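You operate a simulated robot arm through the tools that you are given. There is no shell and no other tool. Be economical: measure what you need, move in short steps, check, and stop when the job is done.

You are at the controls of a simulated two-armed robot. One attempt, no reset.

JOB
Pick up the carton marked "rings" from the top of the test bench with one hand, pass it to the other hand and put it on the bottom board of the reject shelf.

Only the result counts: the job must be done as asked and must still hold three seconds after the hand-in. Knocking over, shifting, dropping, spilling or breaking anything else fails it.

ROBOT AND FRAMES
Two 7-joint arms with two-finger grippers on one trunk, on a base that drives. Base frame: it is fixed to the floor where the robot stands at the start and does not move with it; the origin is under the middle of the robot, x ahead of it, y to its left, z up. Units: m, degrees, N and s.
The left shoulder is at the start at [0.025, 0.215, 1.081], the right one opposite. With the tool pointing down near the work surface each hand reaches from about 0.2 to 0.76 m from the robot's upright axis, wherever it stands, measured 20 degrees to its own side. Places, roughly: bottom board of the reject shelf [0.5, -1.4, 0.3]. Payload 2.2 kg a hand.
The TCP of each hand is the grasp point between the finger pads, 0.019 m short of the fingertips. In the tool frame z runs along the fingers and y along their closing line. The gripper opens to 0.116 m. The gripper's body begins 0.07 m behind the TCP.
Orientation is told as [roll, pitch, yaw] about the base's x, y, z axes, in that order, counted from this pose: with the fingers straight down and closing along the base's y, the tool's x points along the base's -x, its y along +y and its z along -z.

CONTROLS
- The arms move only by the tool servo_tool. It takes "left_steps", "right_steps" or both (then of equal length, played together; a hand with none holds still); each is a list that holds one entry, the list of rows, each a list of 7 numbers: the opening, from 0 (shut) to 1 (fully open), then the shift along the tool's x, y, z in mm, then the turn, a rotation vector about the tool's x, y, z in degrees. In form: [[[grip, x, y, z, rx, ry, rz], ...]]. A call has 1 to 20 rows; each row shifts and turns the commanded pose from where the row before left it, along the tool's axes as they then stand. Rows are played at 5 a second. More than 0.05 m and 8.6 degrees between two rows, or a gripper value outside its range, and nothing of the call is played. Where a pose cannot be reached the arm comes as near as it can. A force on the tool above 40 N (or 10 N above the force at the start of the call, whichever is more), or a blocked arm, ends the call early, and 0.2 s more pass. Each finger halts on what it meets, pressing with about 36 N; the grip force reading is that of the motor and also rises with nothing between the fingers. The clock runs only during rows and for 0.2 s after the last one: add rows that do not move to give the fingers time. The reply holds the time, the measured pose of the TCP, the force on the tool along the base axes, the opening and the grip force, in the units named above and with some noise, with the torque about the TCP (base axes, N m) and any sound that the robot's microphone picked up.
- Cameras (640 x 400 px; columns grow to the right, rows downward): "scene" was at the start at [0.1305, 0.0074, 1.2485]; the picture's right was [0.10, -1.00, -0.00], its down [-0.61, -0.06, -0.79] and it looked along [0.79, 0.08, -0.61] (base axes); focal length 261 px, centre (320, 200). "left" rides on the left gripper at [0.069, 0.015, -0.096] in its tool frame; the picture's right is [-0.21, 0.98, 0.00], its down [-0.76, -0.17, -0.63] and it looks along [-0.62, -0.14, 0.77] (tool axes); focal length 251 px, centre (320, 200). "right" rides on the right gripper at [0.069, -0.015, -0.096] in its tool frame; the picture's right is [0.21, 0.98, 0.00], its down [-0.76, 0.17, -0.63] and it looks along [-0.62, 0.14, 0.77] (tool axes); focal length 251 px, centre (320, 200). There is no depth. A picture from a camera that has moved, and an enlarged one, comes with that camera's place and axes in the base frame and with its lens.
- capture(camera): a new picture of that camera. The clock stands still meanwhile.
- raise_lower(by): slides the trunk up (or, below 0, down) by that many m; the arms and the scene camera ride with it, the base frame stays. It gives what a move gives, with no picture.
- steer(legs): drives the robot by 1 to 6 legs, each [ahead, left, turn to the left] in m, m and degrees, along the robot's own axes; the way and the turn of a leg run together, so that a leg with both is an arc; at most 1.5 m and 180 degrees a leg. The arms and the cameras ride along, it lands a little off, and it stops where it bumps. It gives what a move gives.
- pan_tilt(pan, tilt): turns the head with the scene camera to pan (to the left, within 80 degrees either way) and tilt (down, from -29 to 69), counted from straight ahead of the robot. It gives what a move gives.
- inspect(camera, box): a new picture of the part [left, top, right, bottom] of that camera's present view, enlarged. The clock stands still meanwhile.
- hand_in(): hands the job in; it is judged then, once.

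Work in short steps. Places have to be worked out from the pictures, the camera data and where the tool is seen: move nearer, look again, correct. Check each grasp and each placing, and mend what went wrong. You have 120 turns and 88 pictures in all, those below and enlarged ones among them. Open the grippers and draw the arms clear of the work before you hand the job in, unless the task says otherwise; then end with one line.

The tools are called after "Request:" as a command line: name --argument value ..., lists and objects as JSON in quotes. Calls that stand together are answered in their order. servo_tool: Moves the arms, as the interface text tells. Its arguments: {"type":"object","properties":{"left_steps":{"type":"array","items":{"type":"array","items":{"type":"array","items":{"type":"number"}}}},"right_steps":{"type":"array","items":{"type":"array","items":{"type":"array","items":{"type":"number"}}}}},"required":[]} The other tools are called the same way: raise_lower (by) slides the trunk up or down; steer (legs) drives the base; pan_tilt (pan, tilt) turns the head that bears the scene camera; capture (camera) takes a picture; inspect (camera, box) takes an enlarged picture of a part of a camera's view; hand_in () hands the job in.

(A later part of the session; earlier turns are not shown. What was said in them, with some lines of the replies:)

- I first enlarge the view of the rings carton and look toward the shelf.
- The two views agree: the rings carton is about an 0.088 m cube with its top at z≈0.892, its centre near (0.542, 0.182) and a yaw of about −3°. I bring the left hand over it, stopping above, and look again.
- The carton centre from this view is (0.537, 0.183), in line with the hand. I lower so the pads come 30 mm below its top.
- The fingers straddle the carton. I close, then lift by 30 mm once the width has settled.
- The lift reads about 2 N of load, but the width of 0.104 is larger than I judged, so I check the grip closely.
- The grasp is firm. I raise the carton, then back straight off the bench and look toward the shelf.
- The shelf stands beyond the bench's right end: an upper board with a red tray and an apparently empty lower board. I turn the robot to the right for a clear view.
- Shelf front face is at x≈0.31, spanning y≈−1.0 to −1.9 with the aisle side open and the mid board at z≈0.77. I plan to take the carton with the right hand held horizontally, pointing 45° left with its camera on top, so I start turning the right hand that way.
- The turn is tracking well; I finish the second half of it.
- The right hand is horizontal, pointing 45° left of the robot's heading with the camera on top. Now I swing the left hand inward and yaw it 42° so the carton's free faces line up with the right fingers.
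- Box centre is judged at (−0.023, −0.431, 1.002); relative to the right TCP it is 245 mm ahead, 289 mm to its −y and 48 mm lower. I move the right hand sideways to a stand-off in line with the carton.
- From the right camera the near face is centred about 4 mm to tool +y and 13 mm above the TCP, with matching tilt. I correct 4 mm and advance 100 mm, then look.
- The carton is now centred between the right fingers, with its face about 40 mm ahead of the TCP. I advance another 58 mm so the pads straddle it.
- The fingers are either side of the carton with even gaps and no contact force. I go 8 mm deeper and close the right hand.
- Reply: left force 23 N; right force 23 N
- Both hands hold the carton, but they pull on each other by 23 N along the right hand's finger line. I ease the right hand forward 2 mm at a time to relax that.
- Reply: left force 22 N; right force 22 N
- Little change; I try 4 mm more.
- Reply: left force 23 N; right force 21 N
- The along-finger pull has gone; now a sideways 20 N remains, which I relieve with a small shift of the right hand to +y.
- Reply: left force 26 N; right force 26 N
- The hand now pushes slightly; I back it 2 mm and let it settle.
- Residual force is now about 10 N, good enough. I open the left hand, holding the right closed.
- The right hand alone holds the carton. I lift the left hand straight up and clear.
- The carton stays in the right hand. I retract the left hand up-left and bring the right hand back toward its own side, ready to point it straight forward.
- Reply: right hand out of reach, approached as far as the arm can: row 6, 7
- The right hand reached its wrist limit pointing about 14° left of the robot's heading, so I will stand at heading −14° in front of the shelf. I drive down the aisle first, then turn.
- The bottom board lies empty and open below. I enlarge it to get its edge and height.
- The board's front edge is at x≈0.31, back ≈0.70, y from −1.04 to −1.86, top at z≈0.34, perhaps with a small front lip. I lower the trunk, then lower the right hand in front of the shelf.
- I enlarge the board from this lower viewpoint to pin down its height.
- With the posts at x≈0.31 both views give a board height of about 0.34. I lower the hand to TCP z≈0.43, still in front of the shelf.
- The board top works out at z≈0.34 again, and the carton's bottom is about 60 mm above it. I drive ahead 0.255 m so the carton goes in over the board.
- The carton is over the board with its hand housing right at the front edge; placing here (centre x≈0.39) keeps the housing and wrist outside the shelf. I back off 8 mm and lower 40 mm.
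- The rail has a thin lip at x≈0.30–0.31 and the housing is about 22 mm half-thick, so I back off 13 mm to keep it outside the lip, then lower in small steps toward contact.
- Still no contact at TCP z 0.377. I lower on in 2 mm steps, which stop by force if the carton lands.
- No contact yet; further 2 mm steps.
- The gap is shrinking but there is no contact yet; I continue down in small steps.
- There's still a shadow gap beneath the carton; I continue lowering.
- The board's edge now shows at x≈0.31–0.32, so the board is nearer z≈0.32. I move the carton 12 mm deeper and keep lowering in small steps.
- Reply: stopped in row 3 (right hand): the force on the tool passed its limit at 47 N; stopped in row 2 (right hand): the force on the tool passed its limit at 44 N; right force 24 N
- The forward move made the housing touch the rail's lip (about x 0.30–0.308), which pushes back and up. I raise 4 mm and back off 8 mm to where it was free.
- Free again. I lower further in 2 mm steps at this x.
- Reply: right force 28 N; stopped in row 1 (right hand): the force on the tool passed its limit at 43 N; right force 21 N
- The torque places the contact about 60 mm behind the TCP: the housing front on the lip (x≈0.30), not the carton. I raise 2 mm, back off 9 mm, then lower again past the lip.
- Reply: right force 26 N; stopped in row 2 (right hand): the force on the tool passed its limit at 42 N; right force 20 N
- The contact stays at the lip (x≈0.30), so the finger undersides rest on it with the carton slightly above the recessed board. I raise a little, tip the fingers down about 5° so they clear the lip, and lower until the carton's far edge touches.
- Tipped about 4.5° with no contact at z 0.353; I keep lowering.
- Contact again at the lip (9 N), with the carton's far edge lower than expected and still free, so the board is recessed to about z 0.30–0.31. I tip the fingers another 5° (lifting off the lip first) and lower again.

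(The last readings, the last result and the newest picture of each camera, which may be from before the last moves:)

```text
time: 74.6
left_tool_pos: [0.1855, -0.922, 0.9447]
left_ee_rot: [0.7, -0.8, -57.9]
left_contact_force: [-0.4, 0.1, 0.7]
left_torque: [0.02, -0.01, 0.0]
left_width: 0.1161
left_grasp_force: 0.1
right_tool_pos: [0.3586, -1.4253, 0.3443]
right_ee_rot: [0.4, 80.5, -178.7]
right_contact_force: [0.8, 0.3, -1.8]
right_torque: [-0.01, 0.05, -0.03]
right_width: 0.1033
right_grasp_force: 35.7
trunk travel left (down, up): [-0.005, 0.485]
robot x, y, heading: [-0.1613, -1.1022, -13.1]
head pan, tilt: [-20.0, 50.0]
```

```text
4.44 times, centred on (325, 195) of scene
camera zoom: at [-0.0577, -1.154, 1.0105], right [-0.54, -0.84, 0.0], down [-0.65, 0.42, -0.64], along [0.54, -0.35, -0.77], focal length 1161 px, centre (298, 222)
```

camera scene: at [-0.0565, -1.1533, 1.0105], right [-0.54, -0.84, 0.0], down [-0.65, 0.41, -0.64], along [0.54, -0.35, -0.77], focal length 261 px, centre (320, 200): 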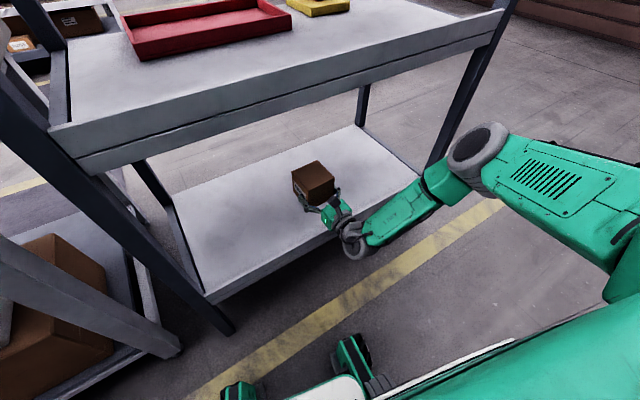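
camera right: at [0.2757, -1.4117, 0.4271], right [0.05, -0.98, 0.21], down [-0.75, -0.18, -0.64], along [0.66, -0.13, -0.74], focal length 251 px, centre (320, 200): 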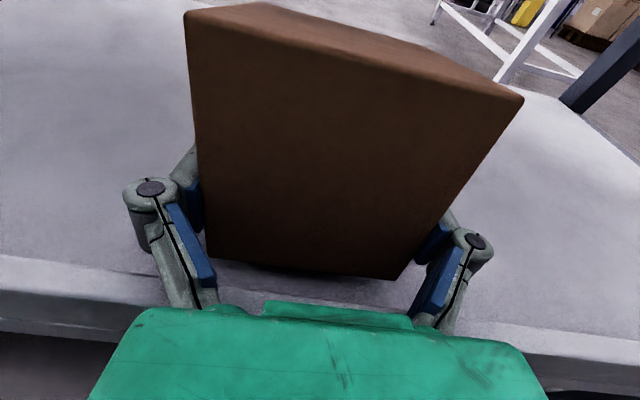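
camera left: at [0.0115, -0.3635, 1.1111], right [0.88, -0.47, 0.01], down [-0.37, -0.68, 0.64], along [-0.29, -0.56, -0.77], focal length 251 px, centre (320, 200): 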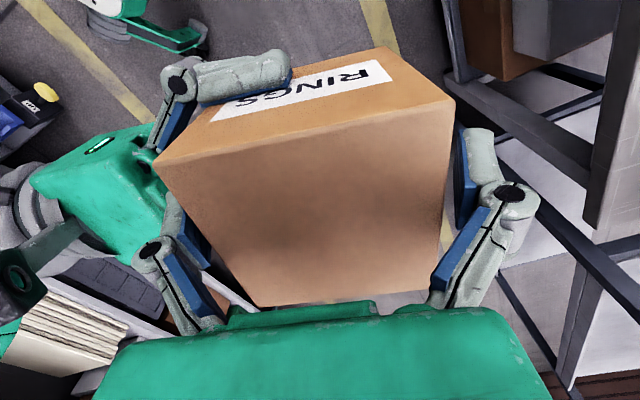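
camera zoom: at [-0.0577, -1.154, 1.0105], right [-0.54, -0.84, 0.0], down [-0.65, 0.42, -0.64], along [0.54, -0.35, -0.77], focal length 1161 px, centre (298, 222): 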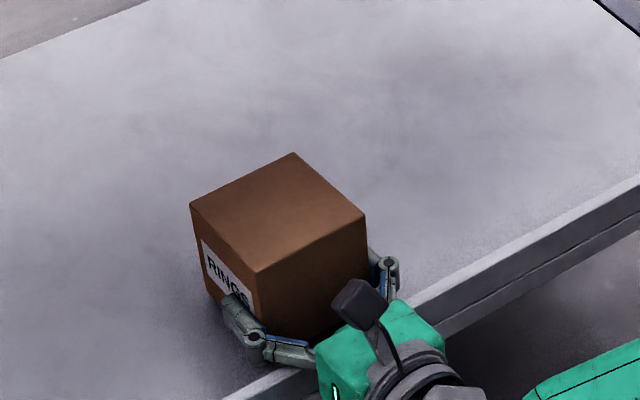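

No contact yet at 9.5° and z 0.344. I continue lowering in 2 mm steps.

Request:
servo_tool --right_steps '[[[0, -2, 0, 0, 0, 0, 0], [0, -2, 0, 0, 0, 0, 0], [0, 0, 0, 0, 0, 0, 0]]]'

Request:
servo_tool --right_steps '[[[0, -2, 0, 0, 0, 0, 0], [0, 0, 0, 0, 0, 0, 0]]]'

```text
time: 75.4
left_tool_pos: [0.1839, -0.9213, 0.9432]
left_ee_rot: [0.7, -0.8, -57.9]
left_contact_force: [0.2, -0.8, -0.6]
left_torque: [0.0, 0.01, -0.01]
left_width: 0.116
left_grasp_force: 0.2
right_tool_pos: [0.3595, -1.4257, 0.3431]
right_ee_rot: [0.5, 80.8, -178.8]
right_contact_force: [-2.4, -2.8, 21.7]
right_torque: [0.99, 1.28, 0.46]
right_width: 0.1036
right_grasp_force: 36.3
trunk travel left (down, up): [-0.005, 0.485]
robot x, y, heading: [-0.163, -1.1014, -13.1]
head pan, tilt: [-20.0, 50.0]
```

```text
time: 75.9
left_tool_pos: [0.186, -0.9218, 0.9424]
left_ee_rot: [0.6, -0.8, -57.9]
left_contact_force: [0.6, -0.2, -0.4]
left_torque: [0.01, 0.04, -0.01]
left_width: 0.1158
left_grasp_force: 0.0
right_tool_pos: [0.3627, -1.4249, 0.3417]
right_ee_rot: [-0.8, 81.2, -179.9]
right_contact_force: [-3.2, 0.7, 14.1]
right_torque: [0.63, 0.87, 0.13]
right_width: 0.1035
right_grasp_force: 36.4
trunk travel left (down, up): [-0.005, 0.485]
robot x, y, heading: [-0.1631, -1.1033, -13.0]
head pan, tilt: [-20.0, 50.0]
stopped in row 2 (right hand): the force on the tool passed its limit at 41 N (the readings are from after the stop); the commanded pose is now the measured one
```

All contacts so far are the left finger on the lip (top ≈0.335), while the board is near 0.30. I raise 14 mm, tip the hand to about 24° so the fingers slope over the lip, then lower; once the far edge touches, the carton can also swing flat about the pads.

Request:
servo_tool --right_steps '[[[0, 7, 0, 0, 0, 0, 0], [0, 7, 0, 0, 0, 0, 0], [0, 0, 0, 0, 0, -4, 0], [0, 0, 0, 0, 0, -4, 0], [0, 0, 0, 0, 0, -4, 0], [0, 0, 0, 0, 0, -3, 0], [0, 0, 0, 0, 0, 0, 0]]]'

Request:
capture --camera "right"

Request:
inspect --camera "scene" --box '[280, 150, 370, 240]'

```text
time: 77.5
left_tool_pos: [0.1851, -0.9208, 0.9432]
left_ee_rot: [0.8, -0.7, -58.0]
left_contact_force: [0.1, 0.2, 0.3]
left_torque: [0.0, -0.02, 0.06]
left_width: 0.1159
left_grasp_force: 0.0
right_tool_pos: [0.3628, -1.4247, 0.3538]
right_ee_rot: [-0.1, 65.8, -179.3]
right_contact_force: [-0.1, -0.3, -1.8]
right_torque: [-0.01, 0.05, 0.03]
right_width: 0.1032
right_grasp_force: 35.7
trunk travel left (down, up): [-0.005, 0.485]
robot x, y, heading: [-0.1631, -1.1055, -13.0]
head pan, tilt: [-20.0, 50.0]
```

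```text
30 pictures are left
camera right: at [0.3033, -1.4113, 0.4559], right [0.1, -0.98, 0.2], down [-0.88, -0.18, -0.43], along [0.46, -0.13, -0.88], focal length 251 px, centre (320, 200)
```

right: 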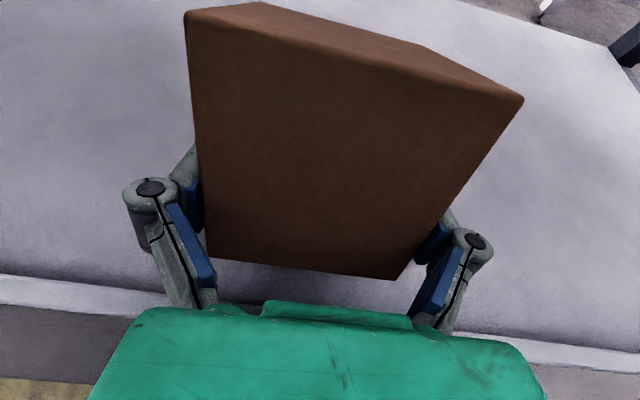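

```text
4.44 times, centred on (325, 195) of scene
camera zoom: at [-0.0577, -1.1541, 1.0105], right [-0.54, -0.84, 0.0], down [-0.65, 0.42, -0.64], along [0.54, -0.35, -0.77], focal length 1161 px, centre (298, 222)
```

zoom: 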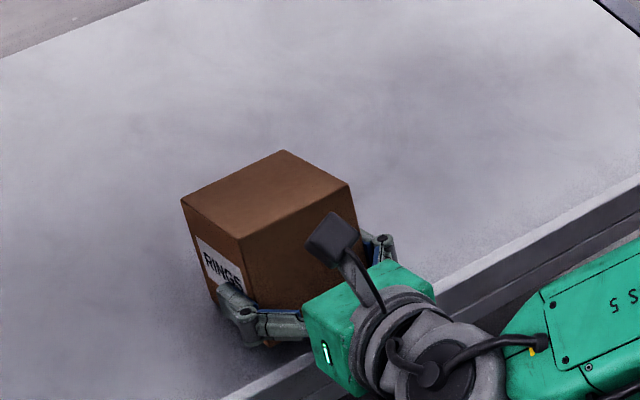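

At 24° tilt the fingers clear the lip (inner edge x≈0.31) and the carton's far edge should be near the board. I lower vertically in 2 mm steps.

Request:
servo_tool --right_steps '[[[0, -1.8, 0, 0.8, 0, 0, 0], [0, -1.8, 0, 0.8, 0, 0, 0], [0, 0, 0, 0, 0, 0, 0]]]'

Request:
servo_tool --right_steps '[[[0, -1.8, 0, 0.8, 0, 0, 0], [0, -1.8, 0, 0.8, 0, 0, 0], [0, 0, 0, 0, 0, 0, 0]]]'

```text
time: 78.3
left_tool_pos: [0.1835, -0.9206, 0.9429]
left_ee_rot: [0.8, -0.9, -57.9]
left_contact_force: [0.3, -0.7, 0.0]
left_torque: [0.01, -0.01, -0.01]
left_width: 0.116
left_grasp_force: 0.1
right_tool_pos: [0.3629, -1.4259, 0.3523]
right_ee_rot: [0.1, 66.1, -179.1]
right_contact_force: [-2.4, 0.7, 11.6]
right_torque: [0.16, -0.49, 0.03]
right_width: 0.1035
right_grasp_force: 36.3
trunk travel left (down, up): [-0.005, 0.485]
robot x, y, heading: [-0.1632, -1.1068, -12.9]
head pan, tilt: [-20.0, 50.0]
```

```text
time: 79.1
left_tool_pos: [0.1835, -0.9199, 0.9443]
left_ee_rot: [0.9, -0.9, -58.0]
left_contact_force: [-0.2, 0.3, 0.4]
left_torque: [0.01, 0.02, -0.03]
left_width: 0.116
left_grasp_force: 0.0
right_tool_pos: [0.3611, -1.4253, 0.3485]
right_ee_rot: [0.2, 66.0, -178.9]
right_contact_force: [-10.3, -0.3, 26.5]
right_torque: [0.01, -0.73, -0.02]
right_width: 0.1037
right_grasp_force: 36.2
trunk travel left (down, up): [-0.005, 0.485]
robot x, y, heading: [-0.1617, -1.1034, -13.0]
head pan, tilt: [-20.0, 50.0]
```

Now the torque sign shows contact ahead of the TCP: the carton's far edge is on the board. I check whether it is swinging flat in the grip.

Request:
capture --camera "right"

Request:
inspect --camera "scene" --box '[280, 150, 370, 240]'

```text
28 pictures are left
camera right: at [0.3021, -1.4109, 0.4501], right [0.1, -0.98, 0.2], down [-0.88, -0.18, -0.43], along [0.46, -0.13, -0.88], focal length 251 px, centre (320, 200)
```

right: 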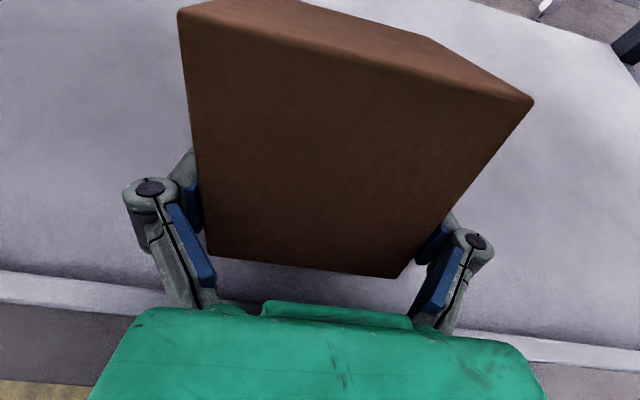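

```text
4.44 times, centred on (325, 195) of scene
camera zoom: at [-0.0611, -1.1523, 1.0112], right [-0.54, -0.84, 0.0], down [-0.64, 0.42, -0.64], along [0.54, -0.35, -0.77], focal length 1161 px, centre (298, 222)
```

zoom: 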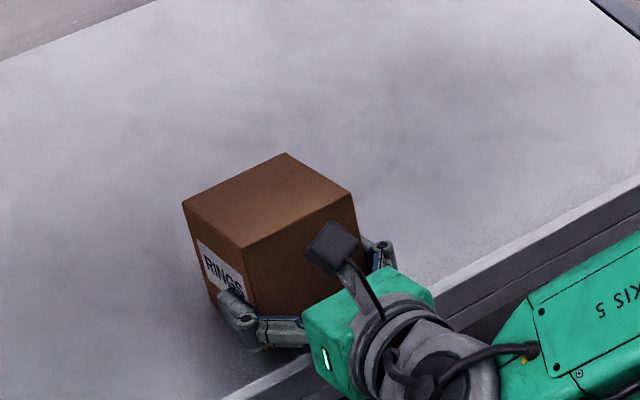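

The carton is indeed swinging flat about the pads. I keep lowering gently.

Request:
servo_tool --right_steps '[[[0, -1.4, 0, 0.6, 0, 0, 0], [0, 0, 0, 0, 0, 0, 0], [0, -1.4, 0, 0.6, 0, 0, 0], [0, 0, 0, 0, 0, 0, 0], [0, -1.4, 0, 0.6, 0, 0, 0], [0, 0, 0, 0, 0, 0, 0]]]'

Request:
servo_tool --right_steps '[[[0, -1.4, 0, 0.6, 0, 0, 0], [0, 0, 0, 0, 0, 0, 0], [0, -1.4, 0, 0.6, 0, 0, 0], [0, 0, 0, 0, 0, 0, 0], [0, -1.4, 0, 0.6, 0, 0, 0], [0, 0, 0, 0, 0, 0, 0]]]'

Request:
capture --camera "right"

Request:
inspect --camera "scene" --box '[280, 150, 370, 240]'

```text
time: 80.5
left_tool_pos: [0.1834, -0.9211, 0.9441]
left_ee_rot: [0.7, -0.9, -57.8]
left_contact_force: [-0.1, -0.1, 0.1]
left_torque: [0.01, 0.0, 0.01]
left_width: 0.1161
left_grasp_force: 0.0
right_tool_pos: [0.3631, -1.4251, 0.3432]
right_ee_rot: [0.1, 66.0, -179.1]
right_contact_force: [-8.1, 0.4, 22.8]
right_torque: [0.05, -0.87, 0.03]
right_width: 0.1034
right_grasp_force: 36.0
trunk travel left (down, up): [-0.005, 0.485]
robot x, y, heading: [-0.1657, -1.1039, -13.2]
head pan, tilt: [-20.0, 50.0]
```

```text
time: 81.9
left_tool_pos: [0.1839, -0.9212, 0.9444]
left_ee_rot: [0.8, -0.8, -57.9]
left_contact_force: [-0.7, 0.2, 0.2]
left_torque: [-0.03, -0.04, -0.01]
left_width: 0.116
left_grasp_force: 0.0
right_tool_pos: [0.3611, -1.4245, 0.3396]
right_ee_rot: [0.0, 65.9, -179.1]
right_contact_force: [-8.9, -1.6, 21.2]
right_torque: [0.01, -0.87, -0.06]
right_width: 0.1039
right_grasp_force: 36.4
trunk travel left (down, up): [-0.005, 0.485]
robot x, y, heading: [-0.1633, -1.1008, -13.1]
head pan, tilt: [-20.0, 50.0]
```

```text
26 pictures are left
camera right: at [0.302, -1.411, 0.4408], right [0.1, -0.98, 0.2], down [-0.88, -0.18, -0.43], along [0.46, -0.13, -0.88], focal length 251 px, centre (320, 200)
```

right: 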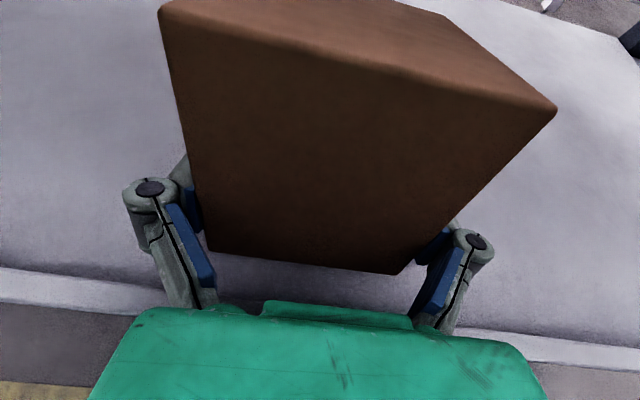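

```text
4.44 times, centred on (325, 195) of scene
camera zoom: at [-0.0606, -1.1527, 1.011], right [-0.54, -0.84, 0.0], down [-0.64, 0.42, -0.64], along [0.54, -0.35, -0.77], focal length 1161 px, centre (298, 222)
```

zoom: 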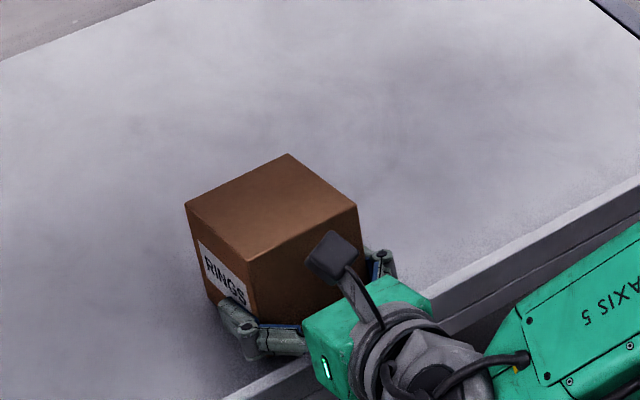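

It is swinging nicely. About 9 mm more should bring it flat; I continue.

Request:
servo_tool --right_steps '[[[0, -1.4, 0, 0.6, 0, 0, 0], [0, 0, 0, 0, 0, 0, 0], [0, -1.4, 0, 0.6, 0, 0, 0], [0, 0, 0, 0, 0, 0, 0], [0, -1.4, 0, 0.6, 0, 0, 0], [0, 0, 0, 0, 0, 0, 0]]]'

Request:
servo_tool --right_steps '[[[0, -1.4, 0, 0.6, 0, 0, 0], [0, 0, 0, 0, 0, 0, 0], [0, -1.4, 0, 0.6, 0, 0, 0], [0, 0, 0, 0, 0, 0, 0]]]'

Request:
capture --camera "right"

Request:
inspect --camera "scene" --box '[280, 150, 370, 240]'

```text
time: 83.3
left_tool_pos: [0.1839, -0.9204, 0.9436]
left_ee_rot: [0.8, -0.8, -57.9]
left_contact_force: [-0.4, -0.1, 0.1]
left_torque: [-0.02, -0.01, 0.0]
left_width: 0.116
left_grasp_force: 0.1
right_tool_pos: [0.3624, -1.4252, 0.3349]
right_ee_rot: [0.2, 66.0, -179.1]
right_contact_force: [-7.8, -1.6, 22.1]
right_torque: [0.04, -0.92, -0.04]
right_width: 0.1037
right_grasp_force: 36.6
trunk travel left (down, up): [-0.005, 0.485]
robot x, y, heading: [-0.1624, -1.1076, -13.1]
head pan, tilt: [-20.0, 50.0]
```

```text
time: 84.3
left_tool_pos: [0.1834, -0.9205, 0.9439]
left_ee_rot: [0.8, -0.9, -57.9]
left_contact_force: [-0.2, 0.1, 0.3]
left_torque: [0.01, 0.0, 0.0]
left_width: 0.1161
left_grasp_force: 0.1
right_tool_pos: [0.3615, -1.4248, 0.3316]
right_ee_rot: [0.2, 66.1, -179.1]
right_contact_force: [-5.4, 0.5, 19.7]
right_torque: [0.05, -1.0, 0.11]
right_width: 0.1038
right_grasp_force: 36.3
trunk travel left (down, up): [-0.005, 0.485]
robot x, y, heading: [-0.1647, -1.1045, -13.2]
head pan, tilt: [-20.0, 50.0]
```

```text
24 pictures are left
camera right: at [0.3018, -1.4109, 0.433], right [0.1, -0.98, 0.2], down [-0.88, -0.18, -0.43], along [0.46, -0.13, -0.88], focal length 251 px, centre (320, 200)
```

right: 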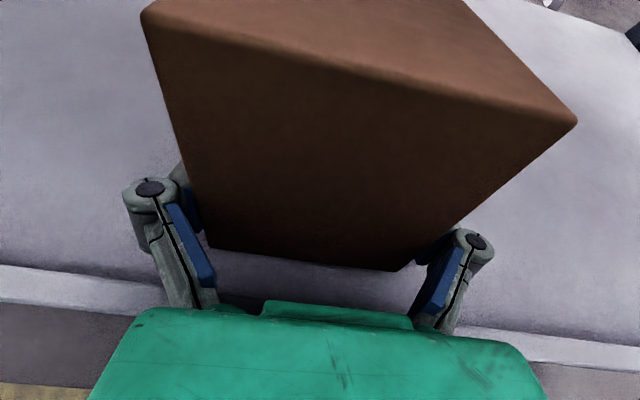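

```text
4.44 times, centred on (325, 195) of scene
camera zoom: at [-0.0602, -1.1525, 1.011], right [-0.54, -0.84, 0.0], down [-0.64, 0.42, -0.64], along [0.54, -0.35, -0.77], focal length 1161 px, centre (298, 222)
```

zoom: 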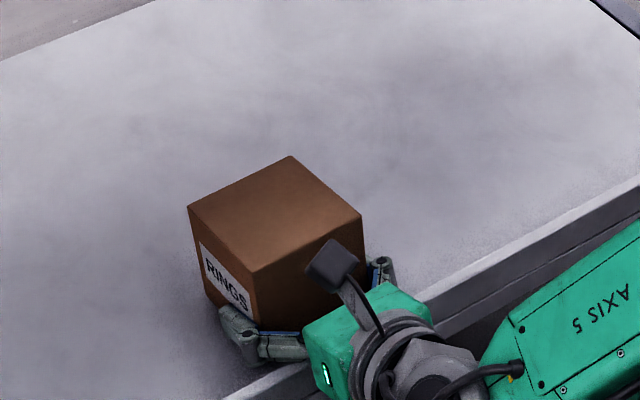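

Nearly flat now. A few more millimetres, watching for the torque to drop (rear edge landing).

Request:
servo_tool --right_steps '[[[0, -1.4, 0, 0.6, 0, 0, 0], [0, 0, 0, 0, 0, 0, 0], [0, -1.4, 0, 0.6, 0, 0, 0], [0, 0, 0, 0, 0, 0, 0]]]'

Request:
servo_tool --right_steps '[[[0, -1.4, 0, 0.6, 0, 0, 0], [0, 0, 0, 0, 0, 0, 0]]]'

Request:
capture --camera "right"

```text
time: 85.3
left_tool_pos: [0.1831, -0.9201, 0.9435]
left_ee_rot: [0.7, -0.8, -57.9]
left_contact_force: [-0.5, 0.8, -0.2]
left_torque: [-0.02, 0.01, -0.02]
left_width: 0.116
left_grasp_force: 0.0
right_tool_pos: [0.3614, -1.424, 0.3288]
right_ee_rot: [0.0, 66.0, -179.1]
right_contact_force: [-5.6, 1.1, 23.0]
right_torque: [0.33, -0.24, 0.01]
right_width: 0.1039
right_grasp_force: 36.1
trunk travel left (down, up): [-0.005, 0.485]
robot x, y, heading: [-0.163, -1.1017, -13.0]
head pan, tilt: [-20.0, 50.0]
```

```text
time: 85.9
left_tool_pos: [0.1845, -0.92, 0.9448]
left_ee_rot: [0.8, -0.9, -57.9]
left_contact_force: [-0.3, -0.8, 0.3]
left_torque: [0.02, 0.01, 0.03]
left_width: 0.116
left_grasp_force: 0.0
right_tool_pos: [0.3631, -1.425, 0.3277]
right_ee_rot: [0.1, 66.1, -179.1]
right_contact_force: [-5.5, 2.1, 30.4]
right_torque: [0.69, 0.35, -0.06]
right_width: 0.1038
right_grasp_force: 36.3
trunk travel left (down, up): [-0.005, 0.485]
robot x, y, heading: [-0.1633, -1.1011, -12.9]
head pan, tilt: [-20.0, 50.0]
```

```text
22 pictures are left
camera right: at [0.3026, -1.411, 0.43], right [0.1, -0.98, 0.2], down [-0.88, -0.18, -0.44], along [0.46, -0.13, -0.88], focal length 251 px, centre (320, 200)
```

right: 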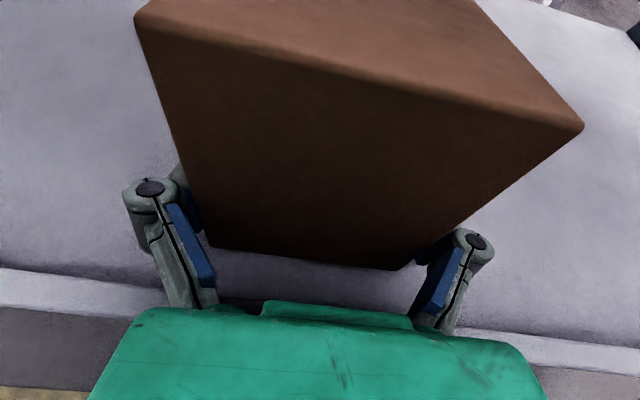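

The torque has reversed: the carton's rear edge (or finger) now bears too, so it is essentially flat. I ease 1 mm up and open the fingers.

Request:
servo_tool --right_steps '[[[0, 1, 0, -0.4, 0, 0, 0], [0, 0, 0, 0, 0, 0, 0], [0.88, 0, 0, 0, 0, 0, 0], [0.94, 0, 0, 0, 0, 0, 0], [1, 0, 0, 0, 0, 0, 0], [1, 0, 0, 0, 0, 0, 0], [1, 0, 0, 0, 0, 0, 0]]]'

Request:
capture --camera "right"

Request:
inspect --camera "scene" --box '[280, 150, 370, 240]'

```text
time: 87.5
left_tool_pos: [0.186, -0.9206, 0.9435]
left_ee_rot: [0.7, -0.7, -57.8]
left_contact_force: [-1.1, -0.2, -0.2]
left_torque: [-0.03, -0.02, -0.03]
left_width: 0.1162
left_grasp_force: 0.0
right_tool_pos: [0.3637, -1.4267, 0.3278]
right_ee_rot: [0.2, 66.1, -179.1]
right_contact_force: [18.2, -5.5, 13.5]
right_torque: [0.59, 0.97, -0.53]
right_width: 0.1115
right_grasp_force: 0.0
trunk travel left (down, up): [-0.005, 0.485]
robot x, y, heading: [-0.162, -1.106, -12.7]
head pan, tilt: [-20.0, 50.0]
```

```text
21 pictures are left
camera right: at [0.3031, -1.4119, 0.4298], right [0.1, -0.98, 0.2], down [-0.88, -0.18, -0.43], along [0.46, -0.13, -0.88], focal length 251 px, centre (320, 200)
```

right: 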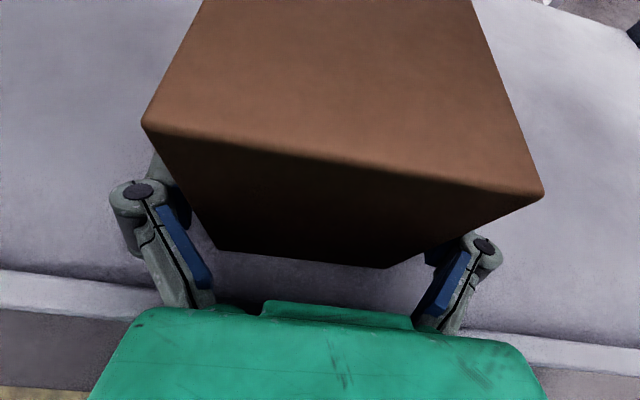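

```text
4.44 times, centred on (325, 195) of scene
camera zoom: at [-0.0586, -1.1532, 1.0107], right [-0.54, -0.84, 0.0], down [-0.64, 0.42, -0.64], along [0.54, -0.35, -0.77], focal length 1161 px, centre (298, 222)
```

zoom: 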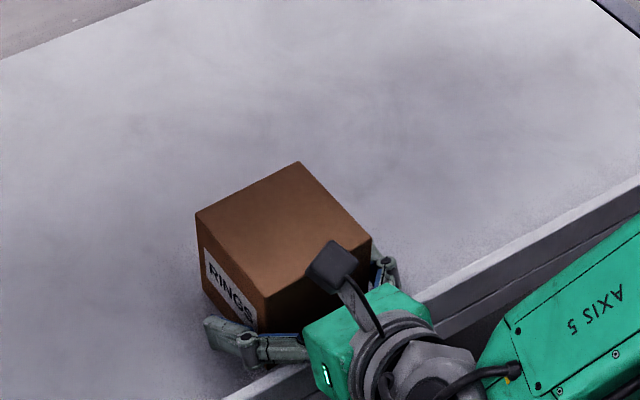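

The near face is now vertical (x≈0.334, bottom z≈0.302, top ≈0.389): the carton sits flat, 24 mm inside the lip. The fingers read 0.1115 with some force on the lip, so I ease up slightly and let them open fully.

Request:
servo_tool --right_steps '[[[1, 0.5, 0, -1.5, 0, 0, 0], [1, 1, 0, -1.5, 0, 0, 0], [1, 0, 0, 0, 0, 0, 0], [1, 0, 0, 0, 0, 0, 0]]]'

Request:
capture --camera "right"

```text
time: 88.5
left_tool_pos: [0.1854, -0.9201, 0.9437]
left_ee_rot: [0.7, -0.9, -58.0]
left_contact_force: [-0.4, 0.3, -0.3]
left_torque: [0.02, -0.01, 0.03]
left_width: 0.1159
left_grasp_force: 0.1
right_tool_pos: [0.3591, -1.4238, 0.3306]
right_ee_rot: [0.1, 65.7, -179.1]
right_contact_force: [13.6, -0.6, 4.8]
right_torque: [0.24, 0.45, -0.68]
right_width: 0.113
right_grasp_force: 0.0
trunk travel left (down, up): [-0.005, 0.485]
robot x, y, heading: [-0.1655, -1.0991, -12.9]
head pan, tilt: [-20.0, 50.0]
```

```text
19 pictures are left
camera right: at [0.3, -1.4104, 0.4315], right [0.1, -0.98, 0.2], down [-0.88, -0.18, -0.43], along [0.46, -0.13, -0.88], focal length 251 px, centre (320, 200)
```

right: 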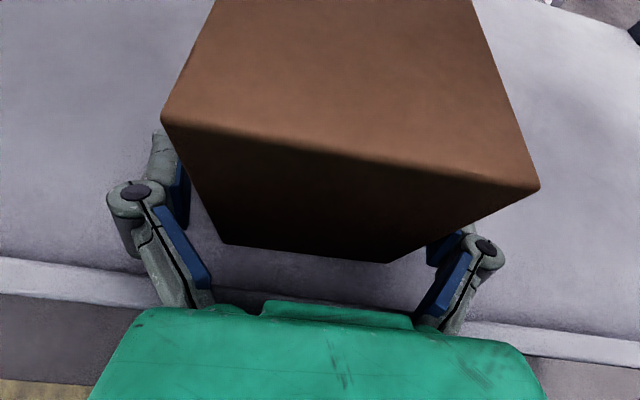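

The hand is pressing back against the lip's inside, so I lift it straight up along its own x to free the fingers.

Request:
servo_tool --right_steps '[[[1, 3, 0, 0, 0, 0, 0], [1, 3, 0, 0, 0, 0, 0], [1, 4, 0, 0, 0, 0, 0], [1, 0, 0, 0, 0, 0, 0]]]'

Request:
capture --camera "right"

```text
time: 89.5
left_tool_pos: [0.1849, -0.9209, 0.945]
left_ee_rot: [0.8, -0.8, -57.9]
left_contact_force: [1.1, 1.3, -0.9]
left_torque: [-0.02, 0.0, -0.02]
left_width: 0.116
left_grasp_force: 0.0
right_tool_pos: [0.3637, -1.4249, 0.3379]
right_ee_rot: [-0.1, 65.8, -179.2]
right_contact_force: [-0.5, -1.1, 0.2]
right_torque: [-0.03, 0.02, 0.02]
right_width: 0.1161
right_grasp_force: 0.0
trunk travel left (down, up): [-0.005, 0.485]
robot x, y, heading: [-0.1607, -1.1031, -12.9]
head pan, tilt: [-20.0, 50.0]
```

```text
18 pictures are left
camera right: at [0.3047, -1.4113, 0.4401], right [0.1, -0.98, 0.2], down [-0.88, -0.18, -0.43], along [0.46, -0.13, -0.88], focal length 251 px, centre (320, 200)
```

right: 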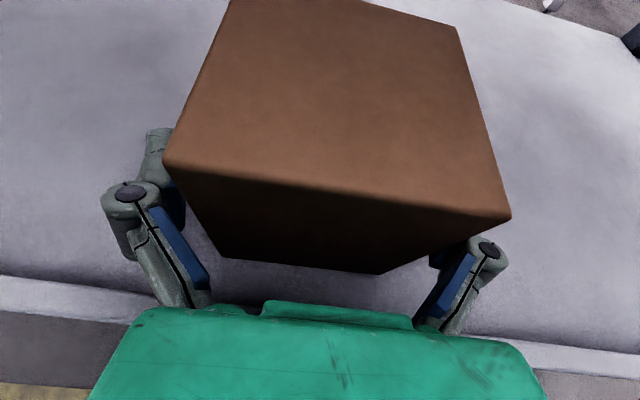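

Free and fully open, carton unmoved. I lift a bit more and draw the hand back out of the shelf.

Request:
servo_tool --right_steps '[[[1, 8, 0, -3, 0, 0, 0], [1, 6, 0, -6, 0, 0, 0], [1, 0, 0, -15, 0, 0, 0], [1, 0, 0, -25, 0, 0, 0], [1, 0, 0, -30, 0, 0, 0], [1, 0, 0, -30, 0, 0, 0], [1, 0, 0, -30, 0, 0, 0], [1, 0, 0, 0, 0, 0, 0]]]'

Request:
capture --camera "right"

Request:
inspect --camera "scene" --box '[240, 130, 400, 260]'

```text
time: 91.3
left_tool_pos: [0.1848, -0.9216, 0.9428]
left_ee_rot: [0.7, -0.8, -57.9]
left_contact_force: [0.0, -0.2, 0.2]
left_torque: [0.0, 0.0, -0.04]
left_width: 0.1159
left_grasp_force: 0.1
right_tool_pos: [0.2426, -1.4261, 0.4098]
right_ee_rot: [0.1, 65.9, -179.2]
right_contact_force: [0.7, 0.0, 0.4]
right_torque: [-0.02, -0.01, 0.03]
right_width: 0.1159
right_grasp_force: 0.1
trunk travel left (down, up): [-0.005, 0.485]
robot x, y, heading: [-0.1616, -1.1052, -12.7]
head pan, tilt: [-20.0, 50.0]
```

```text
17 pictures are left
camera right: at [0.1832, -1.4125, 0.5102], right [0.1, -0.98, 0.2], down [-0.88, -0.18, -0.43], along [0.46, -0.13, -0.88], focal length 251 px, centre (320, 200)
```

right: 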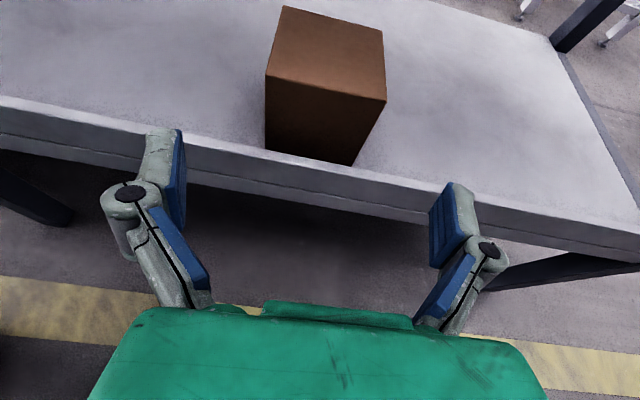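

```text
3.08 times, centred on (320, 195) of scene
camera zoom: at [-0.0582, -1.1542, 1.0105], right [-0.54, -0.84, 0.0], down [-0.64, 0.42, -0.64], along [0.54, -0.35, -0.77], focal length 804 px, centre (320, 215)
```

zoom: 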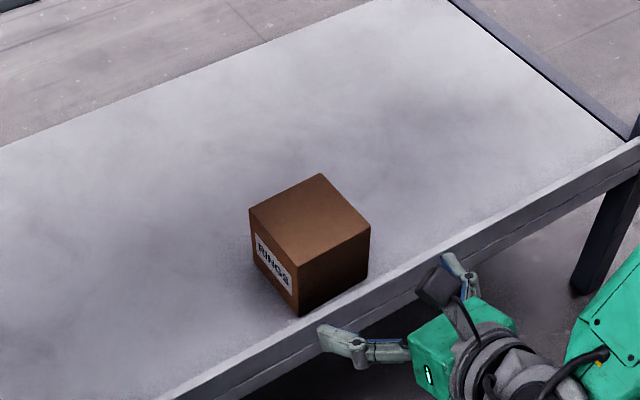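

The carton stands on the bottom board. I enlarge to verify it is flat and clear of the lip.

Request:
inspect --camera "right" --box '[230, 0, 430, 200]'

Request:
steer --legs '[[-0.3, 0, 0]]'

Request:
pan_tilt --pan 0 --tilt 35

Request:
capture --camera "scene"

```text
2.00 times, centred on (330, 100) of right
camera zoom: at [0.1832, -1.4125, 0.5102], right [0.1, -0.98, 0.2], down [-0.88, -0.18, -0.43], along [0.46, -0.13, -0.88], focal length 503 px, centre (300, 400)
```

zoom: 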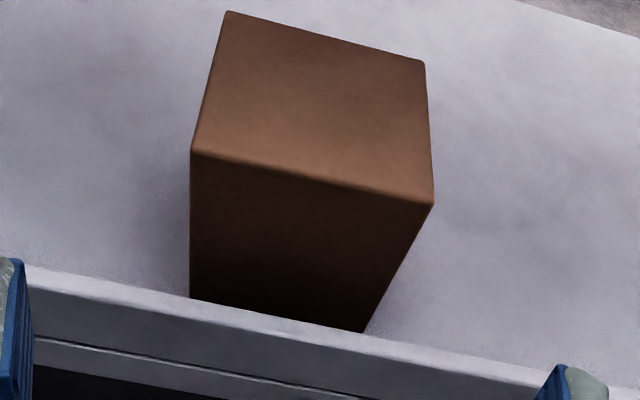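

```text
time: 93.3
left_tool_pos: [-0.1135, -0.8528, 0.9444]
left_ee_rot: [0.8, -0.8, -58.2]
left_contact_force: [0.1, -0.1, 0.4]
left_torque: [0.0, 0.0, 0.0]
left_width: 0.1159
left_grasp_force: 0.1
right_tool_pos: [-0.056, -1.3593, 0.4103]
right_ee_rot: [-0.1, 65.9, -179.4]
right_contact_force: [0.0, -0.2, -0.1]
right_torque: [0.0, 0.0, -0.01]
right_width: 0.1159
right_grasp_force: 0.0
trunk travel left (down, up): [-0.005, 0.485]
robot x, y, heading: [-0.4602, -1.0341, -13.3]
head pan, tilt: [-20.0, 50.0]
```

```text
time: 94.2
left_tool_pos: [-0.1134, -0.854, 0.9443]
left_ee_rot: [0.8, -0.8, -58.2]
left_contact_force: [-1.1, 0.2, 0.5]
left_torque: [0.0, -0.02, 0.01]
left_width: 0.1158
left_grasp_force: 0.1
right_tool_pos: [-0.0566, -1.3594, 0.4091]
right_ee_rot: [-0.1, 66.0, -179.5]
right_contact_force: [-0.1, -0.3, -0.2]
right_torque: [-0.01, 0.02, -0.03]
right_width: 0.1158
right_grasp_force: 0.1
trunk travel left (down, up): [-0.005, 0.485]
robot x, y, heading: [-0.4626, -1.0319, -13.2]
head pan, tilt: [0.0, 35.0]
```

```text
14 pictures are left
camera scene: at [-0.3346, -1.0635, 1.0322], right [-0.23, -0.97, 0.0], down [-0.56, 0.13, -0.82], along [0.8, -0.19, -0.58], focal length 261 px, centre (320, 200)
```

scene: 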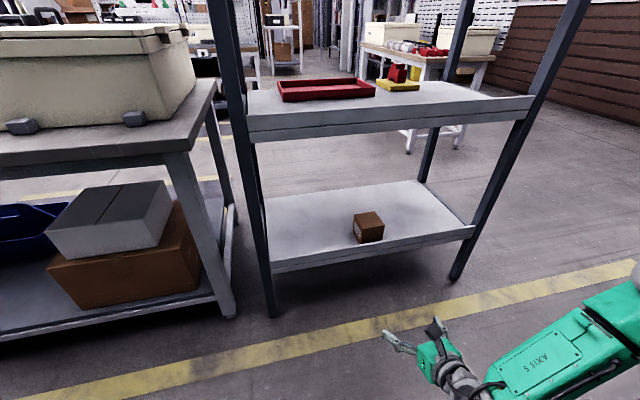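

The carton stays in place with the hands clear. One last enlarged check of its seat on the board.

Request:
inspect --camera "scene" --box '[320, 190, 420, 270]'

```text
5.00 times, centred on (370, 230) of scene
camera zoom: at [-0.3346, -1.0635, 1.0322], right [-0.23, -0.97, 0.0], down [-0.56, 0.13, -0.82], along [0.8, -0.19, -0.58], focal length 1306 px, centre (70, 50)
```

zoom: 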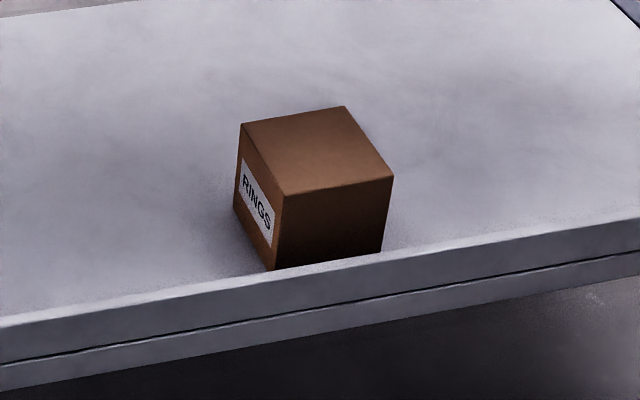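

The carton sits flat behind the lip on the bottom board, both grippers are open and clear; I hand in.

Request:
hand_in

```text
The job is handed in.
```

The "rings" carton was picked up from the test bench with the left hand, passed to the right hand, and now sits flat on the bottom board of the reject shelf; both grippers are open and clear, and the job is handed in.
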